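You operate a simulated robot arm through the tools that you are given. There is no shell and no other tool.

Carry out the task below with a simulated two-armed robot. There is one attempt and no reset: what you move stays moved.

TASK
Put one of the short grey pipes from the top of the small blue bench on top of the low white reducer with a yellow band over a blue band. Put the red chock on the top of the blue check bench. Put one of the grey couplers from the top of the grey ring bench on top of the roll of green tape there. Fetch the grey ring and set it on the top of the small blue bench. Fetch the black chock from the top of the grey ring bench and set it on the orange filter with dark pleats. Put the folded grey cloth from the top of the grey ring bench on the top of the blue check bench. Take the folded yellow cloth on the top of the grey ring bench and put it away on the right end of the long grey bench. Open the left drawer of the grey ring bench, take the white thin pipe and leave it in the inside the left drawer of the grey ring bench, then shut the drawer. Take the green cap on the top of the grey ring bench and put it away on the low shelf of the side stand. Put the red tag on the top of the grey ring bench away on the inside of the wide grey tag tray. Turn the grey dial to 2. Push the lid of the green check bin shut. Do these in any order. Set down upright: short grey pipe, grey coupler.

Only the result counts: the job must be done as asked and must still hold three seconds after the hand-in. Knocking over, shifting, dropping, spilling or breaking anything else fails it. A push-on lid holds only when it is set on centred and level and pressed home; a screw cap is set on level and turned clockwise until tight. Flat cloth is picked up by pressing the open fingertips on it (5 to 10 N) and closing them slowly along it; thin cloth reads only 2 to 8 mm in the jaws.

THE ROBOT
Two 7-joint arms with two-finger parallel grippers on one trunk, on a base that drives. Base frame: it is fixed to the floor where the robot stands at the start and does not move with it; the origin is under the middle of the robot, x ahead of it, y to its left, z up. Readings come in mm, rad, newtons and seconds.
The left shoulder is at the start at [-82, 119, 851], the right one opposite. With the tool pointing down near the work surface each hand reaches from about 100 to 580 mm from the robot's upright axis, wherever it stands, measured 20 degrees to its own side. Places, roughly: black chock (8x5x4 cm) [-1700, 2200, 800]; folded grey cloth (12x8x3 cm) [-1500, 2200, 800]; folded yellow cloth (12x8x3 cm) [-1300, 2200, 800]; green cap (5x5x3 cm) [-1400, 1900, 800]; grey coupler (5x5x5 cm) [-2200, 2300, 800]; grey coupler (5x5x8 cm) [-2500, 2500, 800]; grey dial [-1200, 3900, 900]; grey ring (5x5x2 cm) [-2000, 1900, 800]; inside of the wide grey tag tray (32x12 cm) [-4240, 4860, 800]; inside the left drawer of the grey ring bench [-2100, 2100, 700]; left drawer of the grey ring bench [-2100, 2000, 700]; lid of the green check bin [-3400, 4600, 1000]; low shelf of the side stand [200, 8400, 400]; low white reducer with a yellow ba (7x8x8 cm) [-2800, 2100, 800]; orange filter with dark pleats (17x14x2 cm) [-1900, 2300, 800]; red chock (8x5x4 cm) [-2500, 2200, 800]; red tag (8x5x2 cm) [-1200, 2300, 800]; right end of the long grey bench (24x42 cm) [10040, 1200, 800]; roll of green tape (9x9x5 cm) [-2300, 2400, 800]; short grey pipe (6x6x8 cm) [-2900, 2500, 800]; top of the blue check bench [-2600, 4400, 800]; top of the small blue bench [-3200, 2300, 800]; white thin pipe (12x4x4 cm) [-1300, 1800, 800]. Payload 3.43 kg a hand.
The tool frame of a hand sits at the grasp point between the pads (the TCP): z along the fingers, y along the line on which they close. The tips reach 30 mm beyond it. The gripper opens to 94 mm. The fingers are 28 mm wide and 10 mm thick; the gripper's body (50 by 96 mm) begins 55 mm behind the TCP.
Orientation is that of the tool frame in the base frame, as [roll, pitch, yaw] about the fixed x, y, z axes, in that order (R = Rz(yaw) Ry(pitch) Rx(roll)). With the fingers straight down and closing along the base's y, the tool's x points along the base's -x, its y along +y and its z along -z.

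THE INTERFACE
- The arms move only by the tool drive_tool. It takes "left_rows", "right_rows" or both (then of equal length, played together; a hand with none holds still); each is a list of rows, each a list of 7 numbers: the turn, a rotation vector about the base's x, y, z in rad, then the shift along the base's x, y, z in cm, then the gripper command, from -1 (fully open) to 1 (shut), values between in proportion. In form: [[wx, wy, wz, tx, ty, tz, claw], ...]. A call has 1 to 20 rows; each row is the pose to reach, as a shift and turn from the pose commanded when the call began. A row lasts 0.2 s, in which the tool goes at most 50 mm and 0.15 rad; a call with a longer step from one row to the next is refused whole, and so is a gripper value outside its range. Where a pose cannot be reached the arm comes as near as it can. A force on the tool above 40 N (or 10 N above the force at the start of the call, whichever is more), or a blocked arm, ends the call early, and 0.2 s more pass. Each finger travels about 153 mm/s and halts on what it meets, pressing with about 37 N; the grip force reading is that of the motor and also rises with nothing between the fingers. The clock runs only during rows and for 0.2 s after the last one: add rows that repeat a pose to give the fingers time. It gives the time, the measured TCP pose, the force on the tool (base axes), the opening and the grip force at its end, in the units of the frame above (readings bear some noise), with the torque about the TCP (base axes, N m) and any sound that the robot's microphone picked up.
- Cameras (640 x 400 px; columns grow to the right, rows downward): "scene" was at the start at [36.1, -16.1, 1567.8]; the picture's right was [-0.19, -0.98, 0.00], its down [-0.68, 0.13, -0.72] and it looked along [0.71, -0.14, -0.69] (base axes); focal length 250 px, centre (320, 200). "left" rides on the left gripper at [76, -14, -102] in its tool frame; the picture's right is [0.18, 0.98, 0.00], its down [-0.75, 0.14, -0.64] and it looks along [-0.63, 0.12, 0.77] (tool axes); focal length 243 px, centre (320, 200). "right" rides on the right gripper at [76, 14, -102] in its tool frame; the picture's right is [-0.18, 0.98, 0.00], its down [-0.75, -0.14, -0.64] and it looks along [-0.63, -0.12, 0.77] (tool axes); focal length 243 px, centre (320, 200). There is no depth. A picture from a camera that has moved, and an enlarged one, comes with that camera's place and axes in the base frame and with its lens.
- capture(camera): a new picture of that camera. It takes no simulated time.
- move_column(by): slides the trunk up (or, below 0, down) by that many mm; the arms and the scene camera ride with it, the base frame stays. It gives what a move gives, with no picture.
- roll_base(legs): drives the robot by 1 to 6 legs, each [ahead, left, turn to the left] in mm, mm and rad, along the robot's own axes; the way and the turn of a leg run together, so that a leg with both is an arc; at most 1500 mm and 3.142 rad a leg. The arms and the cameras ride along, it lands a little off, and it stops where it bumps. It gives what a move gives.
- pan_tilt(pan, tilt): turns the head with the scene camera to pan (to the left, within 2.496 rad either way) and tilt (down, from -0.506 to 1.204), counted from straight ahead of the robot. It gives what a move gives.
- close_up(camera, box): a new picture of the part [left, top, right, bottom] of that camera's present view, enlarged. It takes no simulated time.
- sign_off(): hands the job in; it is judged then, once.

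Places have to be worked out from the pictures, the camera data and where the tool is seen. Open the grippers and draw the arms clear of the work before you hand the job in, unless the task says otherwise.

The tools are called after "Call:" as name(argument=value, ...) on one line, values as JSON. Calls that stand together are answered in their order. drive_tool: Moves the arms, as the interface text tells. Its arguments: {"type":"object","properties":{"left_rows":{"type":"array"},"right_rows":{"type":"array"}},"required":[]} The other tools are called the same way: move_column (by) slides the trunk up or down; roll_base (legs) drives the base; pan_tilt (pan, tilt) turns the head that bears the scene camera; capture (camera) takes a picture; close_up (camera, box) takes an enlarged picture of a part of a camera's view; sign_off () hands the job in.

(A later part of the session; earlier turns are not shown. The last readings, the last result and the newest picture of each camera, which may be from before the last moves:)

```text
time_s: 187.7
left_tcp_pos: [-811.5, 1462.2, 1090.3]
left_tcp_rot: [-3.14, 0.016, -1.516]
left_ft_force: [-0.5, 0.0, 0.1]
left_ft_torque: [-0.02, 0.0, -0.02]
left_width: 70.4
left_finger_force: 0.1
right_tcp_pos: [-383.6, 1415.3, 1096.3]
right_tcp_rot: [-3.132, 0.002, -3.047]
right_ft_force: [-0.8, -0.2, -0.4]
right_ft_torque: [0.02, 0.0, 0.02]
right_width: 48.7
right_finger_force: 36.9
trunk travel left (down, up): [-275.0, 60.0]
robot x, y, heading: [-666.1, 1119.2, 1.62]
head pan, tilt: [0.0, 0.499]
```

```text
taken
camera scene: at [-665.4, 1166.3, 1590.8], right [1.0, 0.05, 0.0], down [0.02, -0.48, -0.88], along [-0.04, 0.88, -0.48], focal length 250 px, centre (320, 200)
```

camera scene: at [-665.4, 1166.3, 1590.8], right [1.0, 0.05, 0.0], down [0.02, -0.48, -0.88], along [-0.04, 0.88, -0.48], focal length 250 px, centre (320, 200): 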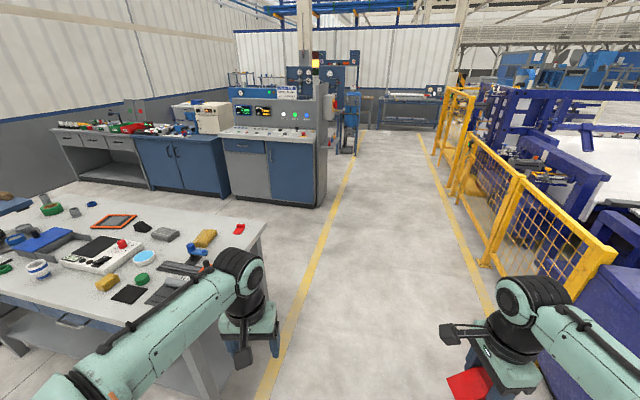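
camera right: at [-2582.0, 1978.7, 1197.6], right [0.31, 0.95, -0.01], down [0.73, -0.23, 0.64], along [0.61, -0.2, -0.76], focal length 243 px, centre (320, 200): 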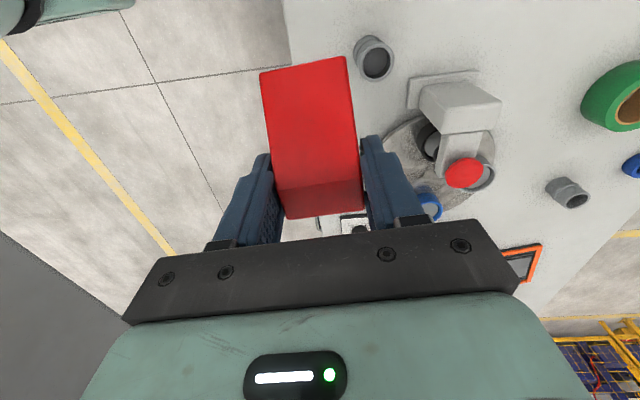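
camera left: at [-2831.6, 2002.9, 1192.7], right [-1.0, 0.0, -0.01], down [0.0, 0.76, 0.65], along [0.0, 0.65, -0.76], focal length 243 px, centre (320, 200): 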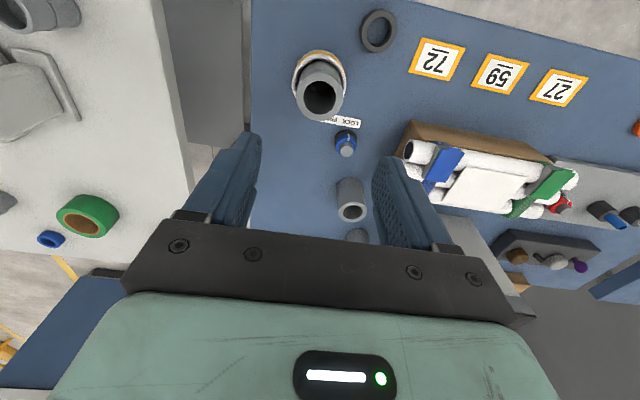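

The aisle is clear. I correct the heading, drive up past the bench's right end, and turn left into the lane behind it.

Call:
roll_base(legs=[[0, 0, -0.07], [1050, 0, 0], [950, 0, 0], [0, 0, 1.571], [700, 0, 0]])

Call:
capture(camera="scene")

Call:
pan_tilt(pan=1.2, tilt=0.6)

Call:
capture(camera="scene")

Call:
pan_tilt(pan=-1.0, tilt=0.5)

Call:
capture(camera="scene")

```text
time_s: 205.3
left_tcp_pos: [-1660.5, 2944.1, 1090.3]
left_tcp_rot: [-3.138, 0.017, 0.033]
left_ft_force: [-0.6, 0.1, 0.7]
left_ft_torque: [0.01, -0.02, -0.01]
left_width: 70.6
left_finger_force: 0.1
right_tcp_pos: [-1604.8, 3369.8, 1096.3]
right_tcp_rot: [-3.134, 0.003, -1.501]
right_ft_force: [-0.6, -0.1, -1.5]
right_ft_torque: [0.01, -0.01, 0.0]
right_width: 48.6
right_finger_force: 36.7
trunk travel left (down, up): [-275.0, 60.0]
robot x, y, heading: [-1312.5, 3084.1, -3.117]
head pan, tilt: [0.0, 0.499]
```

```text
taken
camera scene: at [-1362.6, 3082.9, 1590.8], right [-0.03, 1.0, 0.0], down [0.48, 0.01, -0.88], along [-0.88, -0.02, -0.48], focal length 250 px, centre (320, 200)
```

scene: 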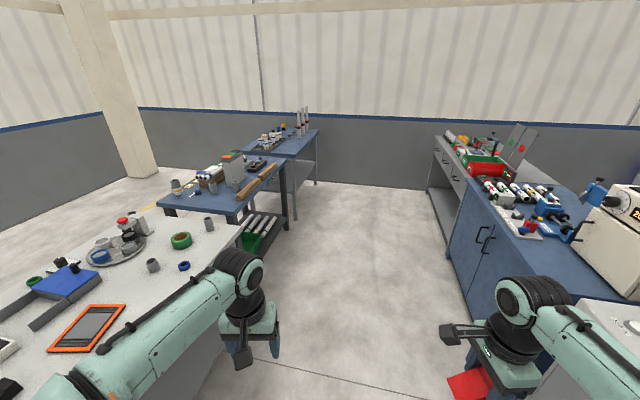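

```text
time_s: 206.7
left_tcp_pos: [-1660.5, 2943.5, 1090.4]
left_tcp_rot: [-3.141, 0.017, 0.033]
left_ft_force: [0.8, -0.5, -0.1]
left_ft_torque: [-0.01, -0.04, -0.02]
left_width: 70.7
left_finger_force: 0.1
right_tcp_pos: [-1604.9, 3369.5, 1095.7]
right_tcp_rot: [-3.135, 0.002, -1.5]
right_ft_force: [0.0, 0.2, -0.9]
right_ft_torque: [0.03, 0.02, 0.0]
right_width: 48.6
right_finger_force: 37.0
trunk travel left (down, up): [-275.0, 60.0]
robot x, y, heading: [-1311.8, 3088.4, -3.114]
head pan, tilt: [1.201, 0.6]
```

```text
taken
camera scene: at [-1301.3, 3002.2, 1581.8], right [-0.94, 0.34, 0.0], down [0.19, 0.53, -0.83], along [-0.28, -0.78, -0.56], focal length 250 px, centre (320, 200)
```

scene: 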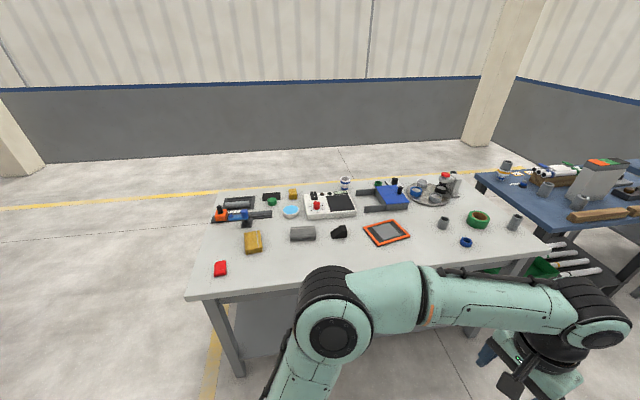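

```text
time_s: 208.8
left_tcp_pos: [-1658.9, 2944.7, 1089.7]
left_tcp_rot: [-3.14, 0.018, 0.033]
left_ft_force: [0.9, 0.1, 0.4]
left_ft_torque: [0.02, 0.05, 0.0]
left_width: 70.4
left_finger_force: 0.0
right_tcp_pos: [-1604.7, 3369.0, 1096.6]
right_tcp_rot: [-3.134, 0.002, -1.501]
right_ft_force: [0.1, 0.1, -1.9]
right_ft_torque: [0.02, 0.02, 0.05]
right_width: 49.0
right_finger_force: 37.2
trunk travel left (down, up): [-275.0, 60.0]
robot x, y, heading: [-1316.6, 3084.1, -3.118]
head pan, tilt: [-1.0, 0.499]
```

```text
taken
camera scene: at [-1322.7, 3160.5, 1590.8], right [0.83, 0.56, 0.0], down [0.27, -0.4, -0.88], along [-0.49, 0.73, -0.48], focal length 250 px, centre (320, 200)
```

scene: 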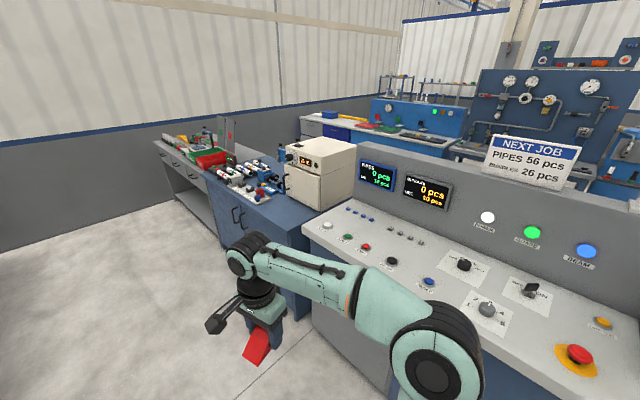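

The lane is free and the whole bench is visible from behind: coupler about (−2170, 2325), tape (−2350, 2358), black chock (−1679, 2206), filter (−1885, 2289). I drive to stand behind the tape, facing the bench.

Call:
roll_base(legs=[[1010, 0, 0], [0, 0, 1.371], [200, 36, 0]])

Call:
pan_tilt(pan=0.15, tilt=0.95)

Call:
capture(camera="scene")

Call:
capture(camera="left")

```text
time_s: 218.6
left_tcp_pos: [-2267.1, 2486.9, 1091.2]
left_tcp_rot: [-3.141, 0.017, 1.387]
left_ft_force: [0.3, 0.0, 0.3]
left_ft_torque: [0.03, -0.02, -0.01]
left_width: 70.5
left_finger_force: 0.1
right_tcp_pos: [-2670.1, 2633.2, 1096.7]
right_tcp_rot: [-3.131, 0.001, -0.148]
right_ft_force: [-0.3, 0.7, 0.4]
right_ft_torque: [0.03, 0.01, 0.02]
right_width: 48.9
right_finger_force: 36.8
trunk travel left (down, up): [-275.0, 60.0]
robot x, y, heading: [-2328.4, 2861.5, -1.764]
head pan, tilt: [-1.0, 0.499]
```

```text
time_s: 220.0
left_tcp_pos: [-2266.6, 2487.7, 1090.8]
left_tcp_rot: [-3.14, 0.017, 1.389]
left_ft_force: [0.3, 0.4, -0.5]
left_ft_torque: [0.0, 0.0, 0.04]
left_width: 70.5
left_finger_force: 0.1
right_tcp_pos: [-2671.8, 2633.9, 1096.6]
right_tcp_rot: [-3.132, 0.003, -0.146]
right_ft_force: [1.0, -0.6, -0.9]
right_ft_torque: [0.0, 0.02, 0.0]
right_width: 48.7
right_finger_force: 37.1
trunk travel left (down, up): [-275.0, 60.0]
robot x, y, heading: [-2329.3, 2857.0, -1.764]
head pan, tilt: [0.15, 0.949]
```

```text
taken
camera scene: at [-2325.0, 2825.9, 1553.4], right [-1.0, 0.04, 0.0], down [0.03, 0.81, -0.58], along [-0.02, -0.58, -0.81], focal length 250 px, centre (320, 200)
```

scene: 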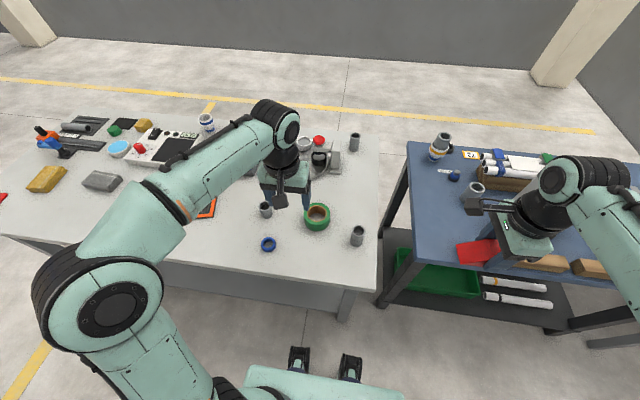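

```text
taken
camera left: at [-2265.3, 2566.1, 1192.4], right [1.0, 0.0, -0.01], down [0.01, -0.76, 0.65], along [0.0, -0.65, -0.76], focal length 243 px, centre (320, 200)
```

left: 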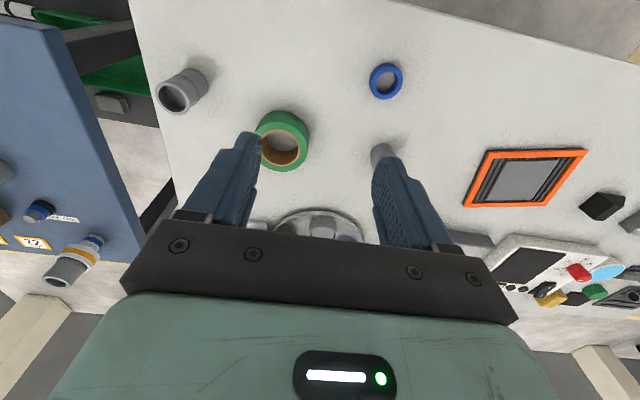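

From here coupler, tape and reducer stack are all in view. I zoom in for details of the tape's hole and the coupler.

Call:
close_up(camera="scene", box=[240, 180, 380, 270])

Call:
close_up(camera="left", box=[230, 90, 430, 210])

Call:
close_up(camera="scene", box=[400, 110, 500, 200])

```text
4.44 times, centred on (310, 225) of scene
camera zoom: at [-2325.0, 2825.9, 1553.4], right [-1.0, 0.04, 0.0], down [0.03, 0.81, -0.58], along [-0.02, -0.58, -0.81], focal length 1112 px, centre (364, 89)
```

zoom: 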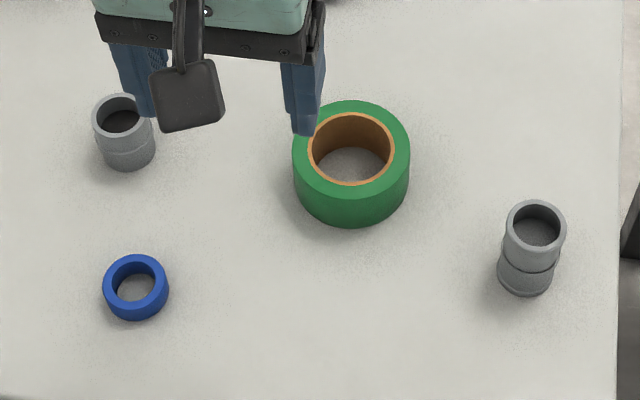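

```text
3.20 times, centred on (330, 150) of left
camera zoom: at [-2265.3, 2566.1, 1192.4], right [1.0, 0.0, -0.01], down [0.01, -0.76, 0.65], along [0.0, -0.65, -0.76], focal length 776 px, centre (288, 360)
```

zoom: 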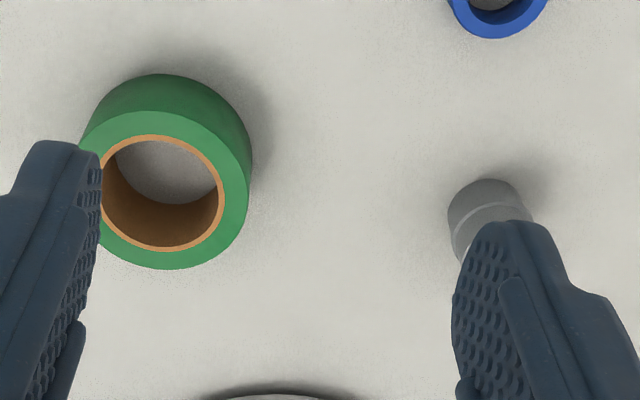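

```text
4.44 times, centred on (450, 155) of scene
camera zoom: at [-2325.0, 2825.9, 1553.4], right [-1.0, 0.04, 0.0], down [0.03, 0.81, -0.58], along [-0.02, -0.58, -0.81], focal length 1112 px, centre (-258, 400)
```

zoom: 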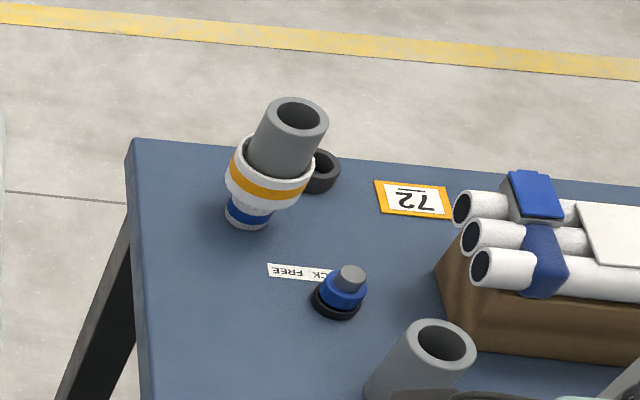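

The tape's hole (about 60 mm) is wider than the coupler, so I must stand the coupler over the ring wall, its centre about 32 mm off the tape's centre. First I move the left hand over the short coupler at about (−2158, 2345).

Call:
drive_tool(left_rows=[[0, 0, 0, 3, -4, -1, -0.7], [0, 0, 0, 6, -8, -3, -0.7], [0, 0, 0, 9, -11, -6, -0.7], [0, 0, 0, 10.9, -14.3, -9, -0.7], [0, 0, 0, 10.9, -14.3, -13, -0.7], [0, 0, 0, 10.9, -14.3, -13, -0.7]])

Call:
capture(camera="left")

Call:
capture(camera="scene")

```text
refused: row 1 steps farther than a row can; nothing moved
```

```text
taken
camera left: at [-2265.3, 2566.1, 1192.4], right [1.0, 0.0, -0.01], down [0.01, -0.76, 0.65], along [0.0, -0.65, -0.76], focal length 243 px, centre (320, 200)
```

left: 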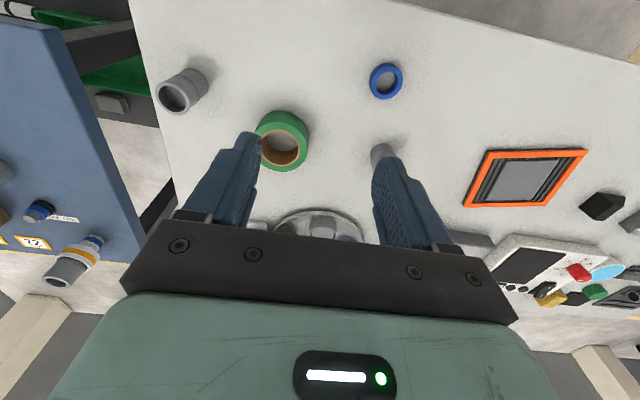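

```text
taken
camera scene: at [-2325.0, 2825.9, 1553.4], right [-1.0, 0.04, 0.0], down [0.03, 0.81, -0.58], along [-0.02, -0.58, -0.81], focal length 250 px, centre (320, 200)
```

scene: 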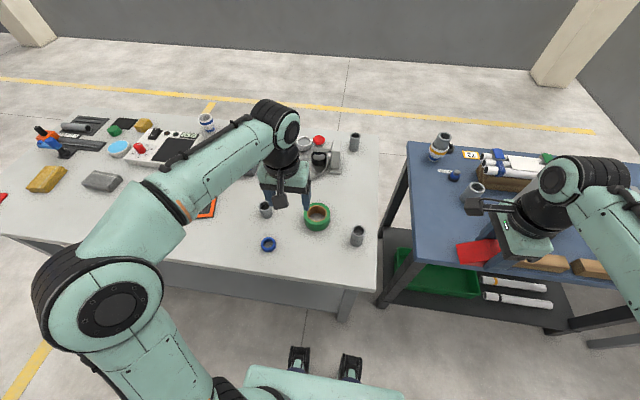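

Step too long; I send it again with shorter steps.

Call:
drive_tool(left_rows=[[0, 0, 0, 2.5, -3, -1, -0.7], [0, 0, 0, 5, -6, -3, -0.7], [0, 0, 0, 7.5, -9, -5, -0.7], [0, 0, 0, 10, -12, -7, -0.7], [0, 0, 0, 10.9, -14.3, -10, -0.7], [0, 0, 0, 10.9, -14.3, -13, -0.7], [0, 0, 0, 10.9, -14.3, -13, -0.7]])

Call:
capture(camera="left")

Call:
capture(camera="scene")

```text
time_s: 221.6
left_tcp_pos: [-2157.0, 2344.7, 961.0]
left_tcp_rot: [-3.14, 0.017, 1.388]
left_ft_force: [-0.5, 1.1, 0.5]
left_ft_torque: [-0.02, 0.01, -0.02]
left_width: 79.9
left_finger_force: 0.1
right_tcp_pos: [-2670.2, 2633.0, 1096.0]
right_tcp_rot: [-3.133, 0.002, -0.146]
right_ft_force: [0.9, -0.2, -2.1]
right_ft_torque: [0.02, -0.02, -0.04]
right_width: 48.9
right_finger_force: 37.0
trunk travel left (down, up): [-275.0, 60.0]
robot x, y, heading: [-2330.9, 2855.1, -1.761]
head pan, tilt: [0.15, 0.949]
```

```text
taken
camera left: at [-2157.0, 2422.7, 1064.1], right [1.0, 0.0, -0.01], down [0.01, -0.76, 0.66], along [0.0, -0.66, -0.76], focal length 243 px, centre (320, 200)
```

left: 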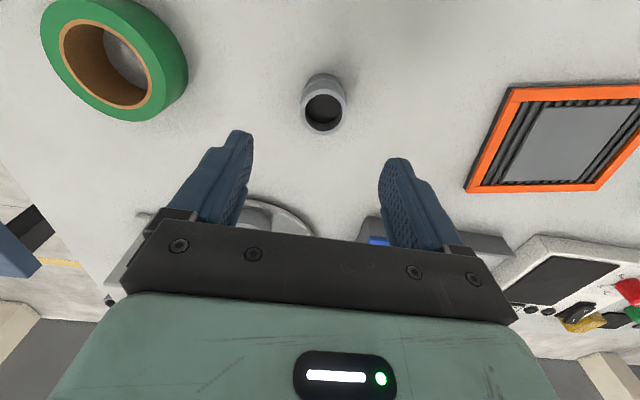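

```text
taken
camera scene: at [-2325.0, 2825.9, 1553.4], right [-1.0, 0.04, 0.0], down [0.03, 0.81, -0.58], along [-0.02, -0.58, -0.81], focal length 250 px, centre (320, 200)
```

scene: 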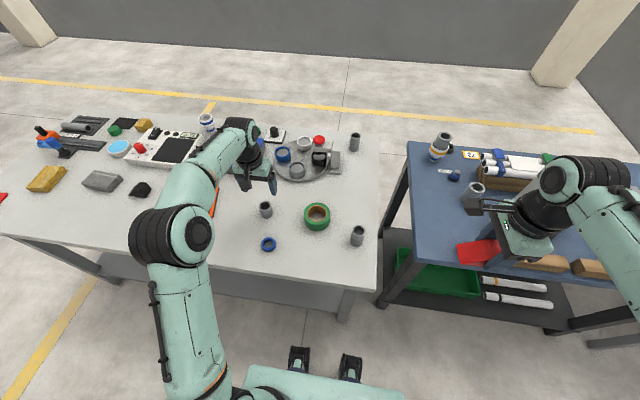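

The coupler is centred (3 mm off in x). I lower to grip its upper part and close.

Call:
drive_tool(left_rows=[[0, 0, 0, 0.3, 0, -3, -0.7], [0, 0, 0, 0.3, 0, -6, -0.7], [0, 0, 0, 0.3, 0, -9, -0.7], [0, 0, 0, 0.3, 0, -11, -0.7], [0, 0, 0, 0.3, 0, -11, -0.7], [0, 0, 0, 0.3, 0, -11, -0.3], [0, 0, 0, 0.3, 0, -11, 0.0], [0, 0, 0, 0.3, 0, -11, 0.3], [0, 0, 0, 0.3, 0, -11, 0.4], [0, 0, 0, 0.3, 0, -11, 0.4]])

Call:
capture(camera="left")

```text
time_s: 223.8
left_tcp_pos: [-2152.8, 2343.7, 848.7]
left_tcp_rot: [-3.139, 0.017, 1.388]
left_ft_force: [-0.6, -0.3, -0.1]
left_ft_torque: [-0.04, 0.01, -0.01]
left_width: 40.8
left_finger_force: 37.2
right_tcp_pos: [-2669.8, 2633.7, 1096.6]
right_tcp_rot: [-3.133, 0.003, -0.147]
right_ft_force: [0.6, -0.7, -1.2]
right_ft_torque: [0.01, 0.05, 0.03]
right_width: 48.8
right_finger_force: 36.3
trunk travel left (down, up): [-275.0, 60.0]
robot x, y, heading: [-2326.5, 2856.6, -1.763]
head pan, tilt: [0.15, 0.949]
```

```text
taken
camera left: at [-2152.2, 2422.5, 950.8], right [1.0, 0.0, -0.01], down [0.01, -0.76, 0.65], along [0.0, -0.65, -0.76], focal length 243 px, centre (320, 200)
```

left: 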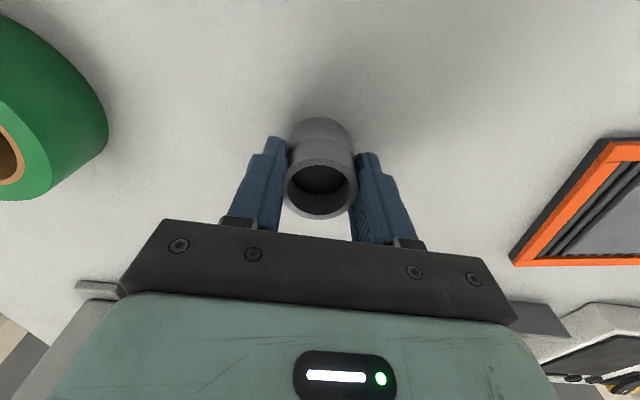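

Gripped at 40.8 mm. I lift it and move partway to the tape to measure the tape's centre from closer.

Call:
drive_tool(left_rows=[[0, 0, 0, 0, 0, 0.5, 0.5], [0, 0, 0, 0, 0, 2, 0.5], [0, 0, 0, 0, 0, 5, 0.5], [0, 0, 0, 0, 0, 8, 0.5], [0, 0, 0, -3, 1, 10, 0.5], [0, 0, 0, -7, 2, 11, 0.5], [0, 0, 0, -11, 2, 11, 0.5], [0, 0, 0, -14.5, 0, 11, 0.5], [0, 0, 0, -17, -2, 11, 0.5], [0, 0, 0, -17, -2, 11, 0.5]])

Call:
capture(camera="left")

Call:
close_up(camera="scene", box=[260, 170, 380, 260])

```text
time_s: 226.0
left_tcp_pos: [-2322.1, 2329.2, 960.4]
left_tcp_rot: [-3.138, 0.017, 1.386]
left_ft_force: [0.1, 0.5, -0.8]
left_ft_torque: [-0.04, 0.0, -0.05]
left_width: 41.3
left_finger_force: 37.0
right_tcp_pos: [-2669.6, 2634.3, 1097.6]
right_tcp_rot: [-3.134, 0.002, -0.147]
right_ft_force: [-0.4, -0.1, -0.1]
right_ft_torque: [0.0, 0.0, 0.02]
right_width: 48.8
right_finger_force: 36.7
trunk travel left (down, up): [-275.0, 60.0]
robot x, y, heading: [-2335.3, 2855.3, -1.761]
head pan, tilt: [0.15, 0.949]
```

```text
taken
camera left: at [-2320.2, 2407.6, 1061.8], right [1.0, 0.0, -0.01], down [0.01, -0.76, 0.65], along [0.0, -0.66, -0.76], focal length 243 px, centre (320, 200)
```

left: 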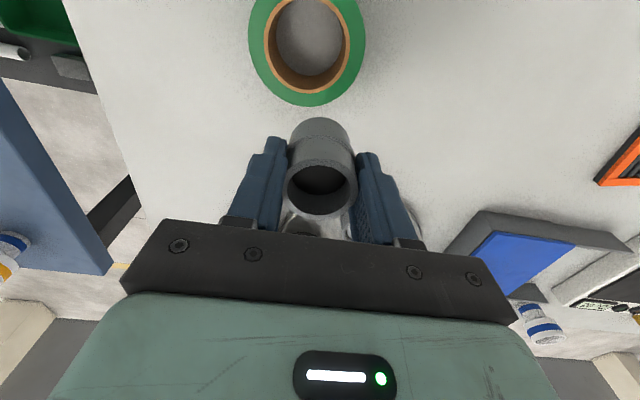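

```text
4.44 times, centred on (320, 215) of scene
camera zoom: at [-2324.3, 2826.3, 1553.3], right [-1.0, 0.04, 0.0], down [0.03, 0.81, -0.58], along [-0.02, -0.58, -0.81], focal length 1112 px, centre (320, 133)
```

zoom: 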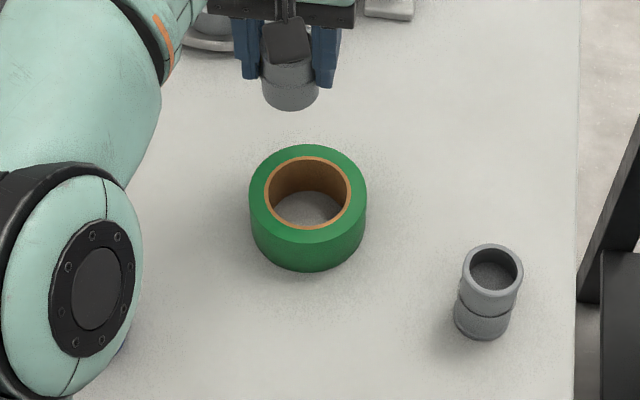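

The tape's centre measures (−2330, 2378) in both views. I bring the coupler to (−2324, 2410), i.e. 33 mm off-centre toward me, just above the ring.

Call:
drive_tool(left_rows=[[0, 0, 0, 0, 3, 0, 0.5], [0, 0, 0, -0.1, 6, 0, 0.5], [0, 0, 0, -0.2, 8.1, 0, 0.5], [0, 0, 0, -0.2, 8.1, -2, 0.5], [0, 0, 0, -0.2, 8.1, -4, 0.5], [0, 0, 0, -0.2, 8.1, -5, 0.5], [0, 0, 0, -0.2, 8.1, -5, 0.5], [0, 0, 0, -0.2, 8.1, -5, 0.5]])

Call:
capture(camera="left")

Call:
close_up(camera="scene", box=[270, 180, 370, 250])

```text
time_s: 227.8
left_tcp_pos: [-2325.1, 2408.3, 910.5]
left_tcp_rot: [-3.141, 0.017, 1.386]
left_ft_force: [0.8, -0.7, -0.4]
left_ft_torque: [-0.01, 0.02, -0.02]
left_width: 40.9
left_finger_force: 37.4
right_tcp_pos: [-2670.7, 2633.8, 1096.6]
right_tcp_rot: [-3.133, 0.002, -0.147]
right_ft_force: [-0.2, 0.6, -1.2]
right_ft_torque: [0.02, 0.0, 0.0]
right_width: 48.6
right_finger_force: 36.5
trunk travel left (down, up): [-275.0, 60.0]
robot x, y, heading: [-2328.4, 2855.5, -1.761]
head pan, tilt: [0.15, 0.949]
```

```text
taken
camera left: at [-2323.6, 2486.8, 1011.7], right [1.0, 0.0, -0.01], down [0.01, -0.76, 0.65], along [0.0, -0.65, -0.76], focal length 243 px, centre (320, 200)
```

left: 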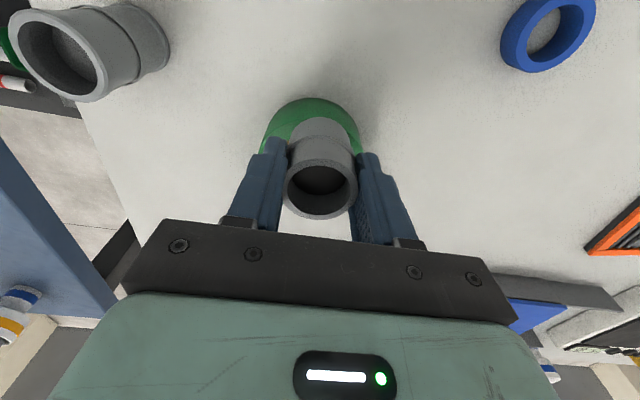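

```text
5.71 times, centred on (320, 215) of scene
camera zoom: at [-2324.9, 2825.9, 1553.3], right [-1.0, 0.04, 0.0], down [0.03, 0.81, -0.58], along [-0.02, -0.58, -0.81], focal length 1430 px, centre (320, 114)
```

zoom: 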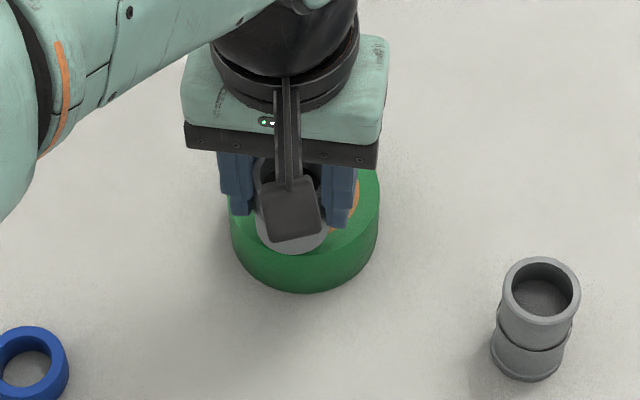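

The coupler hangs where planned, about 30 mm off the tape's centre. I lower slowly until it touches the ring.

Call:
drive_tool(left_rows=[[0, 0, 0, 0, 0.2, -0.4, 0.5], [0, 0, 0, 0, 0.2, -0.8, 0.5], [0, 0, 0, 0, 0.2, -1.0, 0.5], [0, 0, 0, 0, 0.2, -1.2, 0.5], [0, 0, 0, 0, 0.2, -1.4, 0.5], [0, 0, 0, 0, 0.2, -1.6, 0.5]])

Call:
close_up(camera="left", box=[240, 80, 400, 200])

```text
time_s: 229.2
left_tcp_pos: [-2326.3, 2408.3, 896.8]
left_tcp_rot: [-3.14, 0.018, 1.387]
left_ft_force: [-0.1, -0.7, -1.0]
left_ft_torque: [0.05, -0.04, 0.02]
left_width: 40.9
left_finger_force: 37.0
right_tcp_pos: [-2669.8, 2632.5, 1096.6]
right_tcp_rot: [-3.132, 0.0, -0.146]
right_ft_force: [0.2, 0.1, -0.6]
right_ft_torque: [-0.02, 0.02, 0.01]
right_width: 48.5
right_finger_force: 37.4
trunk travel left (down, up): [-275.0, 60.0]
robot x, y, heading: [-2325.3, 2852.7, -1.759]
head pan, tilt: [0.15, 0.949]
```

```text
3.33 times, centred on (320, 140) of left
camera zoom: at [-2324.9, 2486.0, 996.9], right [1.0, 0.0, -0.01], down [0.01, -0.76, 0.65], along [0.0, -0.65, -0.76], focal length 809 px, centre (320, 400)
```

zoom: 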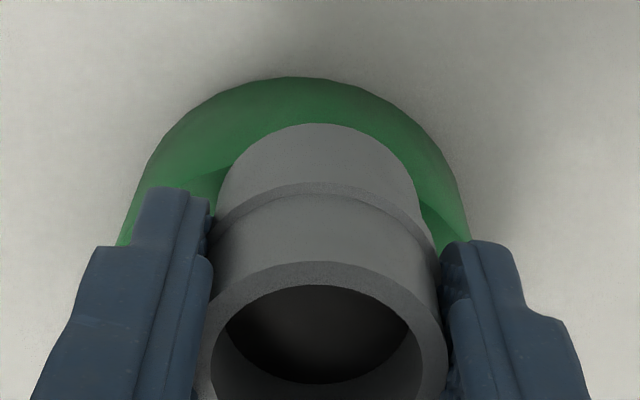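

No contact yet; I continue in 2 mm steps.

Call:
drive_tool(left_rows=[[0, 0, 0, 0, 0, -0.2, 0.5], [0, 0, 0, 0, 0, -0.4, 0.5], [0, 0, 0, 0, 0, -0.6, 0.5], [0, 0, 0, 0, 0, -0.6, 0.5]])

Call:
close_up(camera="left", box=[240, 80, 400, 200])

Call:
close_up(camera="scene", box=[270, 180, 370, 250])

```text
time_s: 230.2
left_tcp_pos: [-2326.9, 2407.3, 891.0]
left_tcp_rot: [-3.139, 0.024, 1.387]
left_ft_force: [2.4, -3.5, 27.2]
left_ft_torque: [-0.27, -0.16, 0.02]
left_width: 40.7
left_finger_force: 36.7
right_tcp_pos: [-2670.3, 2634.1, 1097.1]
right_tcp_rot: [-3.132, 0.002, -0.148]
right_ft_force: [0.5, 0.4, -0.9]
right_ft_torque: [0.0, 0.03, 0.0]
right_width: 48.5
right_finger_force: 37.2
trunk travel left (down, up): [-275.0, 60.0]
robot x, y, heading: [-2327.9, 2855.1, -1.76]
head pan, tilt: [0.15, 0.949]
```

```text
3.33 times, centred on (320, 140) of left
camera zoom: at [-2325.3, 2486.2, 992.3], right [1.0, 0.0, -0.01], down [0.01, -0.75, 0.66], along [0.0, -0.66, -0.75], focal length 809 px, centre (320, 400)
```

zoom: 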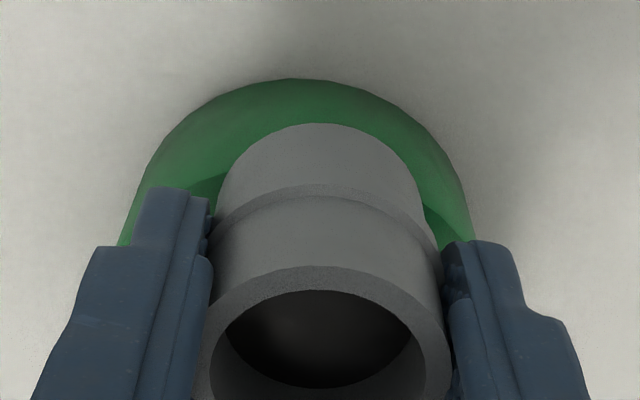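

```text
5.71 times, centred on (320, 215) of scene
camera zoom: at [-2324.6, 2827.5, 1553.5], right [-1.0, 0.04, 0.0], down [0.03, 0.81, -0.58], along [-0.02, -0.58, -0.81], focal length 1430 px, centre (320, 114)
```

zoom: 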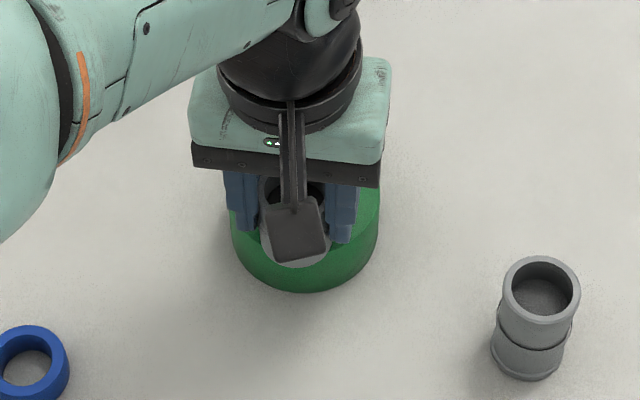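

Contact (27 N). I ease 1 mm up, open the fingers gently and only a little, then look before rising.

Call:
drive_tool(left_rows=[[0, 0, 0, 0, 0, 0.1, 0.5], [0, 0, 0, 0, 0, 0.2, 0.2], [0, 0, 0, 0, 0, 0.2, 0.05], [0, 0, 0, 0, 0, 0.2, -0.1], [0, 0, 0, 0, 0, 0.2, -0.2], [0, 0, 0, 0, 0, 0.2, -0.2]])

Call:
capture(camera="left")

```text
time_s: 231.6
left_tcp_pos: [-2326.5, 2409.1, 889.9]
left_tcp_rot: [-3.14, 0.016, 1.387]
left_ft_force: [0.4, -0.8, 0.1]
left_ft_torque: [0.02, -0.01, -0.01]
left_width: 56.4
left_finger_force: 0.1
right_tcp_pos: [-2670.0, 2634.0, 1095.5]
right_tcp_rot: [-3.133, 0.0, -0.147]
right_ft_force: [0.2, 0.6, -1.7]
right_ft_torque: [-0.02, 0.03, -0.01]
right_width: 48.9
right_finger_force: 36.6
trunk travel left (down, up): [-275.0, 60.0]
robot x, y, heading: [-2328.6, 2856.8, -1.752]
head pan, tilt: [0.15, 0.949]
```

```text
taken
camera left: at [-2326.2, 2486.1, 992.4], right [1.0, 0.0, -0.01], down [0.0, -0.76, 0.65], along [0.0, -0.65, -0.76], focal length 243 px, centre (320, 200)
```

left: 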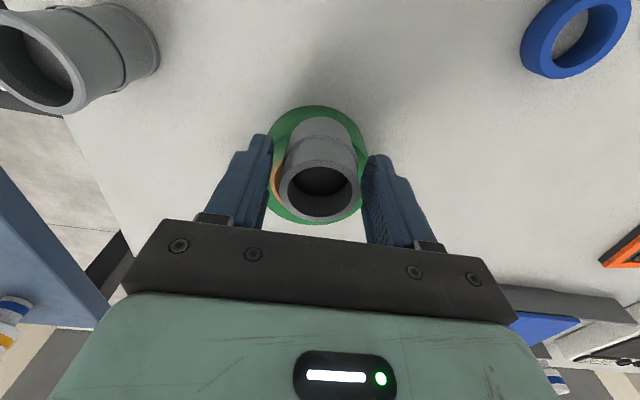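

The coupler stands steady. I open a bit more and rise.

Call:
drive_tool(left_rows=[[0, 0, 0, 0, 0, 0, -0.35], [0, 0, 0, 0, 0, 0.5, -0.4], [0, 0, 0, 0, 0, 2, -0.4], [0, 0, 0, 0, 0, 5, -0.4], [0, 0, 0, 0, 0, 9, -0.4], [0, 0, 0, 0, 0, 13, -0.4], [0, 0, 0, 0, 0, 17, -0.4], [0, 0, 0, 0, 0, 20, -0.4], [0, 0, 0, 0, 0, 20, -0.4]])

Call:
close_up(camera="left", box=[220, 40, 420, 190])

Call:
close_up(camera="scene", box=[270, 180, 370, 250])

```text
time_s: 233.6
left_tcp_pos: [-2325.8, 2407.9, 1094.2]
left_tcp_rot: [-3.138, 0.018, 1.387]
left_ft_force: [-0.4, -0.1, 0.4]
left_ft_torque: [-0.03, -0.01, 0.03]
left_width: 66.0
left_finger_force: 0.1
right_tcp_pos: [-2670.7, 2633.4, 1095.5]
right_tcp_rot: [-3.132, 0.001, -0.147]
right_ft_force: [0.9, 1.0, -1.0]
right_ft_torque: [0.01, 0.03, 0.01]
right_width: 48.8
right_finger_force: 37.5
trunk travel left (down, up): [-275.0, 60.0]
robot x, y, heading: [-2327.0, 2855.5, -1.761]
head pan, tilt: [0.15, 0.949]
```

```text
2.67 times, centred on (320, 115) of left
camera zoom: at [-2324.9, 2485.2, 1195.2], right [1.0, 0.0, -0.01], down [0.0, -0.76, 0.65], along [0.0, -0.65, -0.76], focal length 647 px, centre (320, 427)
```

zoom: 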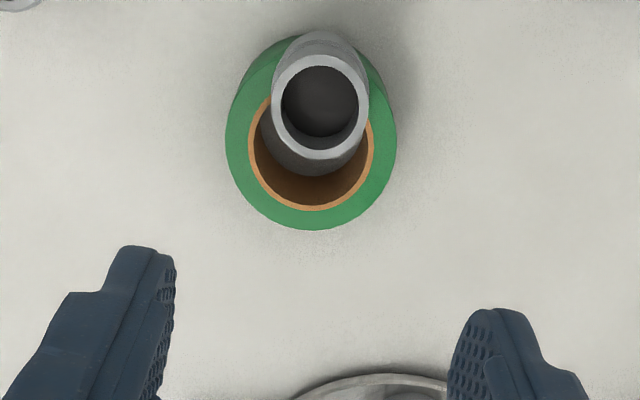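

```text
5.71 times, centred on (320, 215) of scene
camera zoom: at [-2324.9, 2825.8, 1553.3], right [-1.0, 0.04, 0.0], down [0.03, 0.81, -0.58], along [-0.02, -0.58, -0.81], focal length 1430 px, centre (320, 114)
```

zoom: 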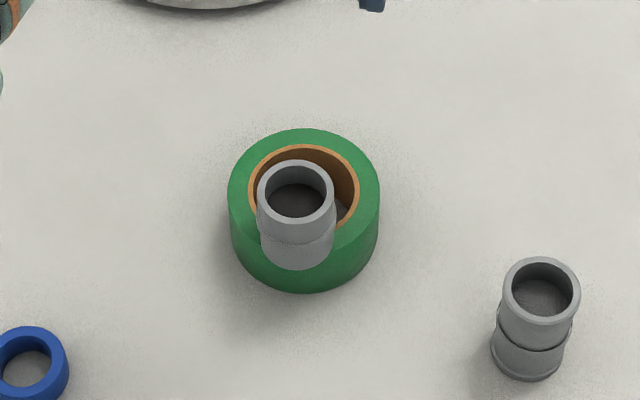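

The coupler stands upright on the tape. Next I strafe along the bench to the black chock near (−1679, 2206).

Call:
roll_base(legs=[[0, 620, 0]])

Call:
capture(camera="scene")

Call:
capture(camera="left")

```text
time_s: 239.5
left_tcp_pos: [-1726.4, 2287.0, 1094.0]
left_tcp_rot: [-3.139, 0.017, 1.377]
left_ft_force: [0.0, 0.3, 0.4]
left_ft_torque: [-0.01, 0.0, -0.01]
left_width: 65.8
left_finger_force: 0.1
right_tcp_pos: [-2067.9, 2517.3, 1096.7]
right_tcp_rot: [-3.133, 0.002, -0.158]
right_ft_force: [0.9, 0.6, 0.0]
right_ft_torque: [0.01, 0.01, 0.02]
right_width: 48.6
right_finger_force: 36.8
trunk travel left (down, up): [-275.0, 60.0]
robot x, y, heading: [-1724.6, 2736.9, -1.774]
head pan, tilt: [0.15, 0.949]
```

```text
taken
camera scene: at [-1719.6, 2706.0, 1553.3], right [-1.0, 0.05, 0.0], down [0.04, 0.81, -0.58], along [-0.03, -0.58, -0.81], focal length 250 px, centre (320, 200)
```

scene: 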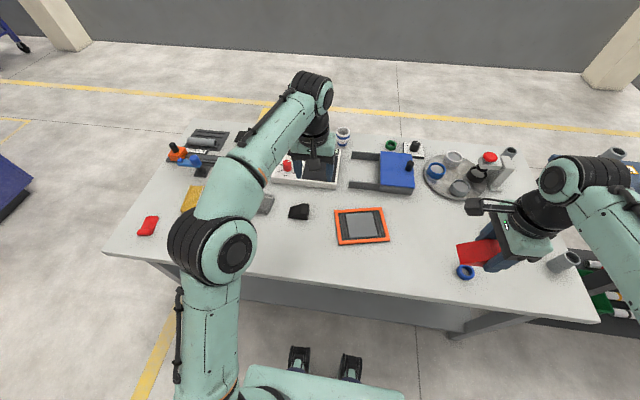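

```text
taken
camera left: at [-1723.7, 2365.3, 1194.8], right [1.0, -0.01, -0.01], down [0.0, -0.76, 0.65], along [-0.01, -0.65, -0.76], focal length 243 px, centre (320, 200)
```

left: 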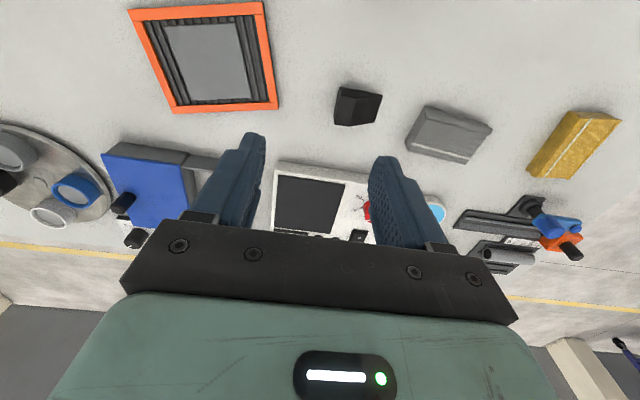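

I zoom in on the chock, the filter and the cloths to get their orientations.

Call:
close_up(camera="left", box=[310, 70, 510, 190])

Call:
close_up(camera="scene", box=[260, 180, 400, 260])

```text
3.20 times, centred on (410, 130) of left
camera zoom: at [-1723.7, 2365.3, 1194.8], right [1.0, -0.01, -0.01], down [0.0, -0.76, 0.65], along [-0.01, -0.65, -0.76], focal length 776 px, centre (32, 424)
```

zoom: 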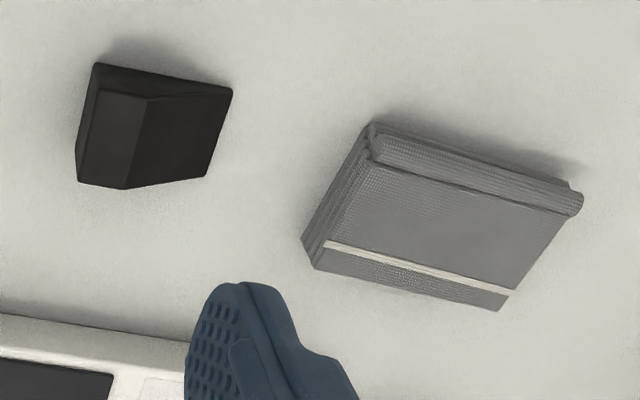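

```text
4.57 times, centred on (330, 220) of scene
camera zoom: at [-1719.6, 2706.0, 1553.3], right [-1.0, 0.05, 0.0], down [0.04, 0.81, -0.58], along [-0.03, -0.58, -0.81], focal length 1144 px, centre (274, 109)
```

zoom: 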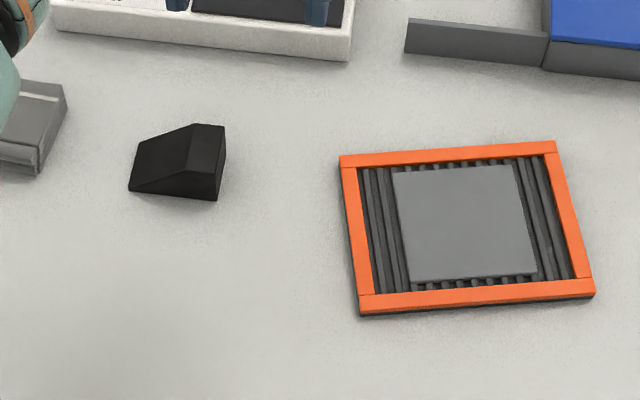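

The black chock lies with its long axis at about −0.16 rad, thick end toward −x. I turn the left hand a quarter turn and come above it.

Call:
drive_tool(left_rows=[[0, 0, -0.14, 0.4, -0.5, -1, -0.7], [0, 0, -0.28, 0.8, -1, -2, -0.7], [0, 0, -0.42, 1.3, -1.6, -3, -0.7], [0, 0, -0.56, 1.7, -2.1, -4, -0.7], [0, 0, -0.7, 2.1, -2.6, -5.5, -0.7], [0, 0, -0.84, 2.5, -3.2, -7, -0.7], [0, 0, -0.98, 2.9, -3.7, -8.5, -0.7], [0, 0, -1.12, 3.3, -4.2, -10, -0.7], [0, 0, -1.26, 3.8, -4.7, -11.5, -0.7], [0, 0, -1.4, 4.2, -5.3, -13, -0.7], [0, 0, -1.534, 4.6, -5.8, -14.4, -0.7], [0, 0, -1.534, 4.6, -5.8, -14.4, -0.7]])

Call:
capture(camera="left")

Call:
capture(camera="scene")

```text
time_s: 242.1
left_tcp_pos: [-1679.0, 2229.1, 949.8]
left_tcp_rot: [-3.139, 0.017, -0.16]
left_ft_force: [0.6, 0.5, -0.4]
left_ft_torque: [0.0, 0.0, -0.01]
left_width: 80.2
left_finger_force: 0.0
right_tcp_pos: [-2066.6, 2517.8, 1096.7]
right_tcp_rot: [-3.132, 0.001, -0.157]
right_ft_force: [0.4, 0.6, -1.0]
right_ft_torque: [0.0, 0.02, -0.01]
right_width: 48.8
right_finger_force: 36.9
trunk travel left (down, up): [-275.0, 60.0]
robot x, y, heading: [-1727.6, 2737.0, -1.77]
head pan, tilt: [0.15, 0.949]
```

```text
taken
camera left: at [-1598.9, 2229.4, 1050.8], right [0.03, -1.0, -0.01], down [-0.76, -0.02, 0.65], along [-0.65, -0.01, -0.76], focal length 243 px, centre (320, 200)
```

left: 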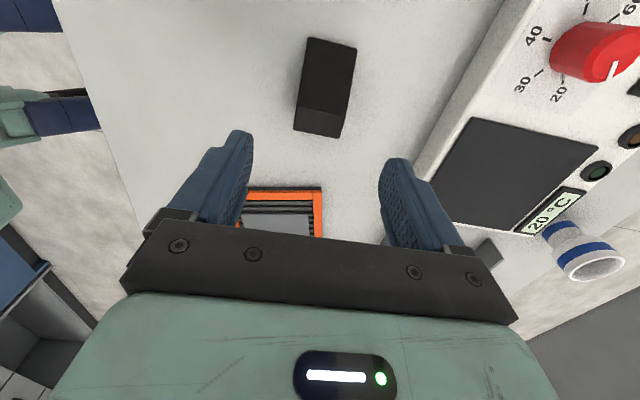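

```text
taken
camera scene: at [-1719.8, 2706.2, 1553.4], right [-1.0, 0.05, 0.0], down [0.04, 0.81, -0.58], along [-0.03, -0.58, -0.81], focal length 250 px, centre (320, 200)
```

scene: 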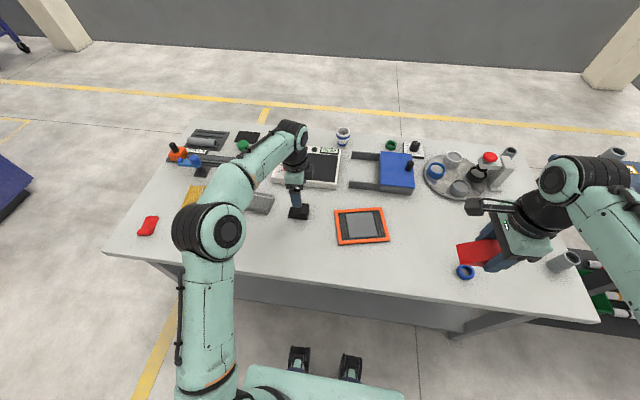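

The hand is over the chock's thick part. Small correction, then I lower and grip.

Call:
drive_tool(left_rows=[[0, 0, 0, -0.5, -0.4, -3, -0.7], [0, 0, 0, -0.5, -0.4, -6, -0.7], [0, 0, 0, -0.5, -0.4, -9, -0.7], [0, 0, 0, -0.5, -0.4, -10.7, -0.7], [0, 0, 0, -0.5, -0.4, -11.5, -0.7], [0, 0, 0, -0.5, -0.4, -11.5, -0.4], [0, 0, 0, -0.5, -0.4, -11.5, -0.1], [0, 0, 0, -0.5, -0.4, -11.5, 0.2], [0, 0, 0, -0.5, -0.4, -11.5, 0.4], [0, 0, 0, -0.5, -0.4, -11.5, 0.4]])

Call:
capture(camera="left")

```text
time_s: 244.3
left_tcp_pos: [-1683.5, 2225.5, 833.7]
left_tcp_rot: [-3.137, 0.018, -0.16]
left_ft_force: [0.4, -0.2, 0.8]
left_ft_torque: [0.02, -0.01, 0.02]
left_width: 48.4
left_finger_force: 37.1
right_tcp_pos: [-2067.7, 2517.7, 1096.4]
right_tcp_rot: [-3.132, 0.002, -0.156]
right_ft_force: [0.6, 0.2, -1.5]
right_ft_torque: [0.0, -0.01, 0.01]
right_width: 48.7
right_finger_force: 36.8
trunk travel left (down, up): [-275.0, 60.0]
robot x, y, heading: [-1726.0, 2738.3, -1.772]
head pan, tilt: [0.15, 0.949]
```

```text
taken
camera left: at [-1603.7, 2225.9, 935.4], right [0.03, -1.0, -0.01], down [-0.76, -0.02, 0.65], along [-0.65, -0.01, -0.76], focal length 243 px, centre (320, 200)
```

left: 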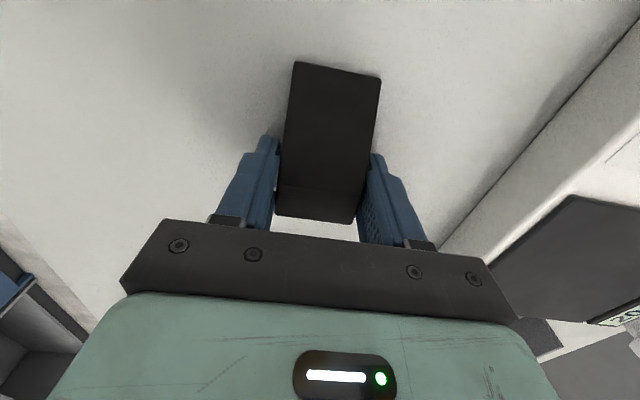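

Gripped at 48.4 mm. I lift, then strafe the base 200 mm to the robot's right so that the filter comes to the left hand's side.

Call:
drive_tool(left_rows=[[0, 0, 0, 0, 0, 0.5, 0.5], [0, 0, 0, 0, 0, 2, 0.5], [0, 0, 0, 0, 0, 5, 0.5], [0, 0, 0, 0, 0, 9, 0.5], [0, 0, 0, 0, 0, 13, 0.5], [0, 0, 0, 0, 0, 17, 0.5], [0, 0, 0, 0, 1, 20, 0.5], [0, 0, 0, 0, 2, 22, 0.5]])

Call:
roll_base(legs=[[0, -200, 0]])

Call:
capture(camera="left")

Call:
capture(camera="scene")

```text
time_s: 246.1
left_tcp_pos: [-1684.0, 2243.5, 1053.7]
left_tcp_rot: [-3.138, 0.017, -0.159]
left_ft_force: [0.0, 0.0, -1.3]
left_ft_torque: [-0.01, 0.0, 0.04]
left_width: 48.7
left_finger_force: 36.7
right_tcp_pos: [-2066.7, 2518.1, 1095.8]
right_tcp_rot: [-3.133, 0.002, -0.158]
right_ft_force: [0.0, 0.7, -1.3]
right_ft_torque: [-0.01, 0.02, 0.01]
right_width: 48.8
right_finger_force: 36.9
trunk travel left (down, up): [-275.0, 60.0]
robot x, y, heading: [-1722.0, 2739.9, -1.773]
head pan, tilt: [0.15, 0.949]
```

```text
time_s: 248.5
left_tcp_pos: [-1884.3, 2284.7, 1053.2]
left_tcp_rot: [-3.138, 0.018, -0.16]
left_ft_force: [-0.9, -0.1, -1.1]
left_ft_torque: [0.01, 0.02, -0.01]
left_width: 48.6
left_finger_force: 37.1
right_tcp_pos: [-2269.3, 2558.7, 1094.9]
right_tcp_rot: [-3.132, 0.001, -0.156]
right_ft_force: [0.4, -0.2, -0.2]
right_ft_torque: [-0.03, -0.01, -0.01]
right_width: 48.6
right_finger_force: 37.1
trunk travel left (down, up): [-275.0, 60.0]
robot x, y, heading: [-1926.1, 2776.3, -1.773]
head pan, tilt: [0.15, 0.949]
```

```text
taken
camera left: at [-1804.4, 2285.2, 1155.4], right [0.03, -1.0, -0.01], down [-0.76, -0.02, 0.65], along [-0.65, -0.01, -0.76], focal length 243 px, centre (320, 200)
```

left: 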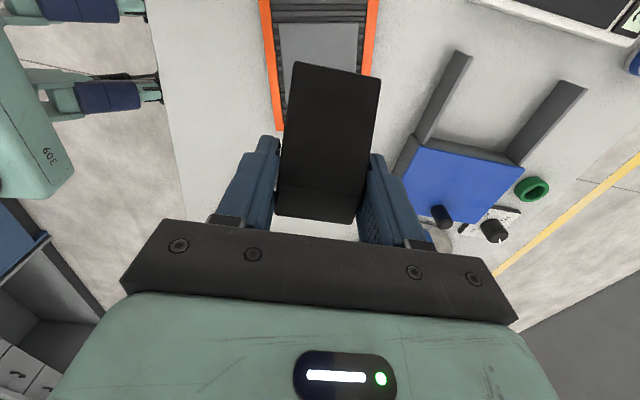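

```text
taken
camera scene: at [-1920.8, 2747.0, 1553.3], right [-1.0, 0.05, 0.0], down [0.04, 0.81, -0.58], along [-0.03, -0.58, -0.81], focal length 250 px, centre (320, 200)
```

scene: 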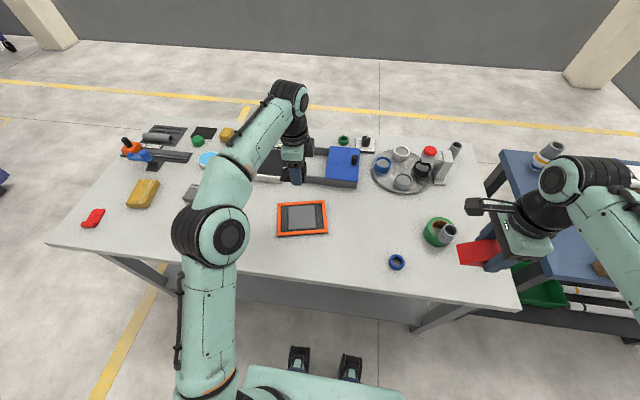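

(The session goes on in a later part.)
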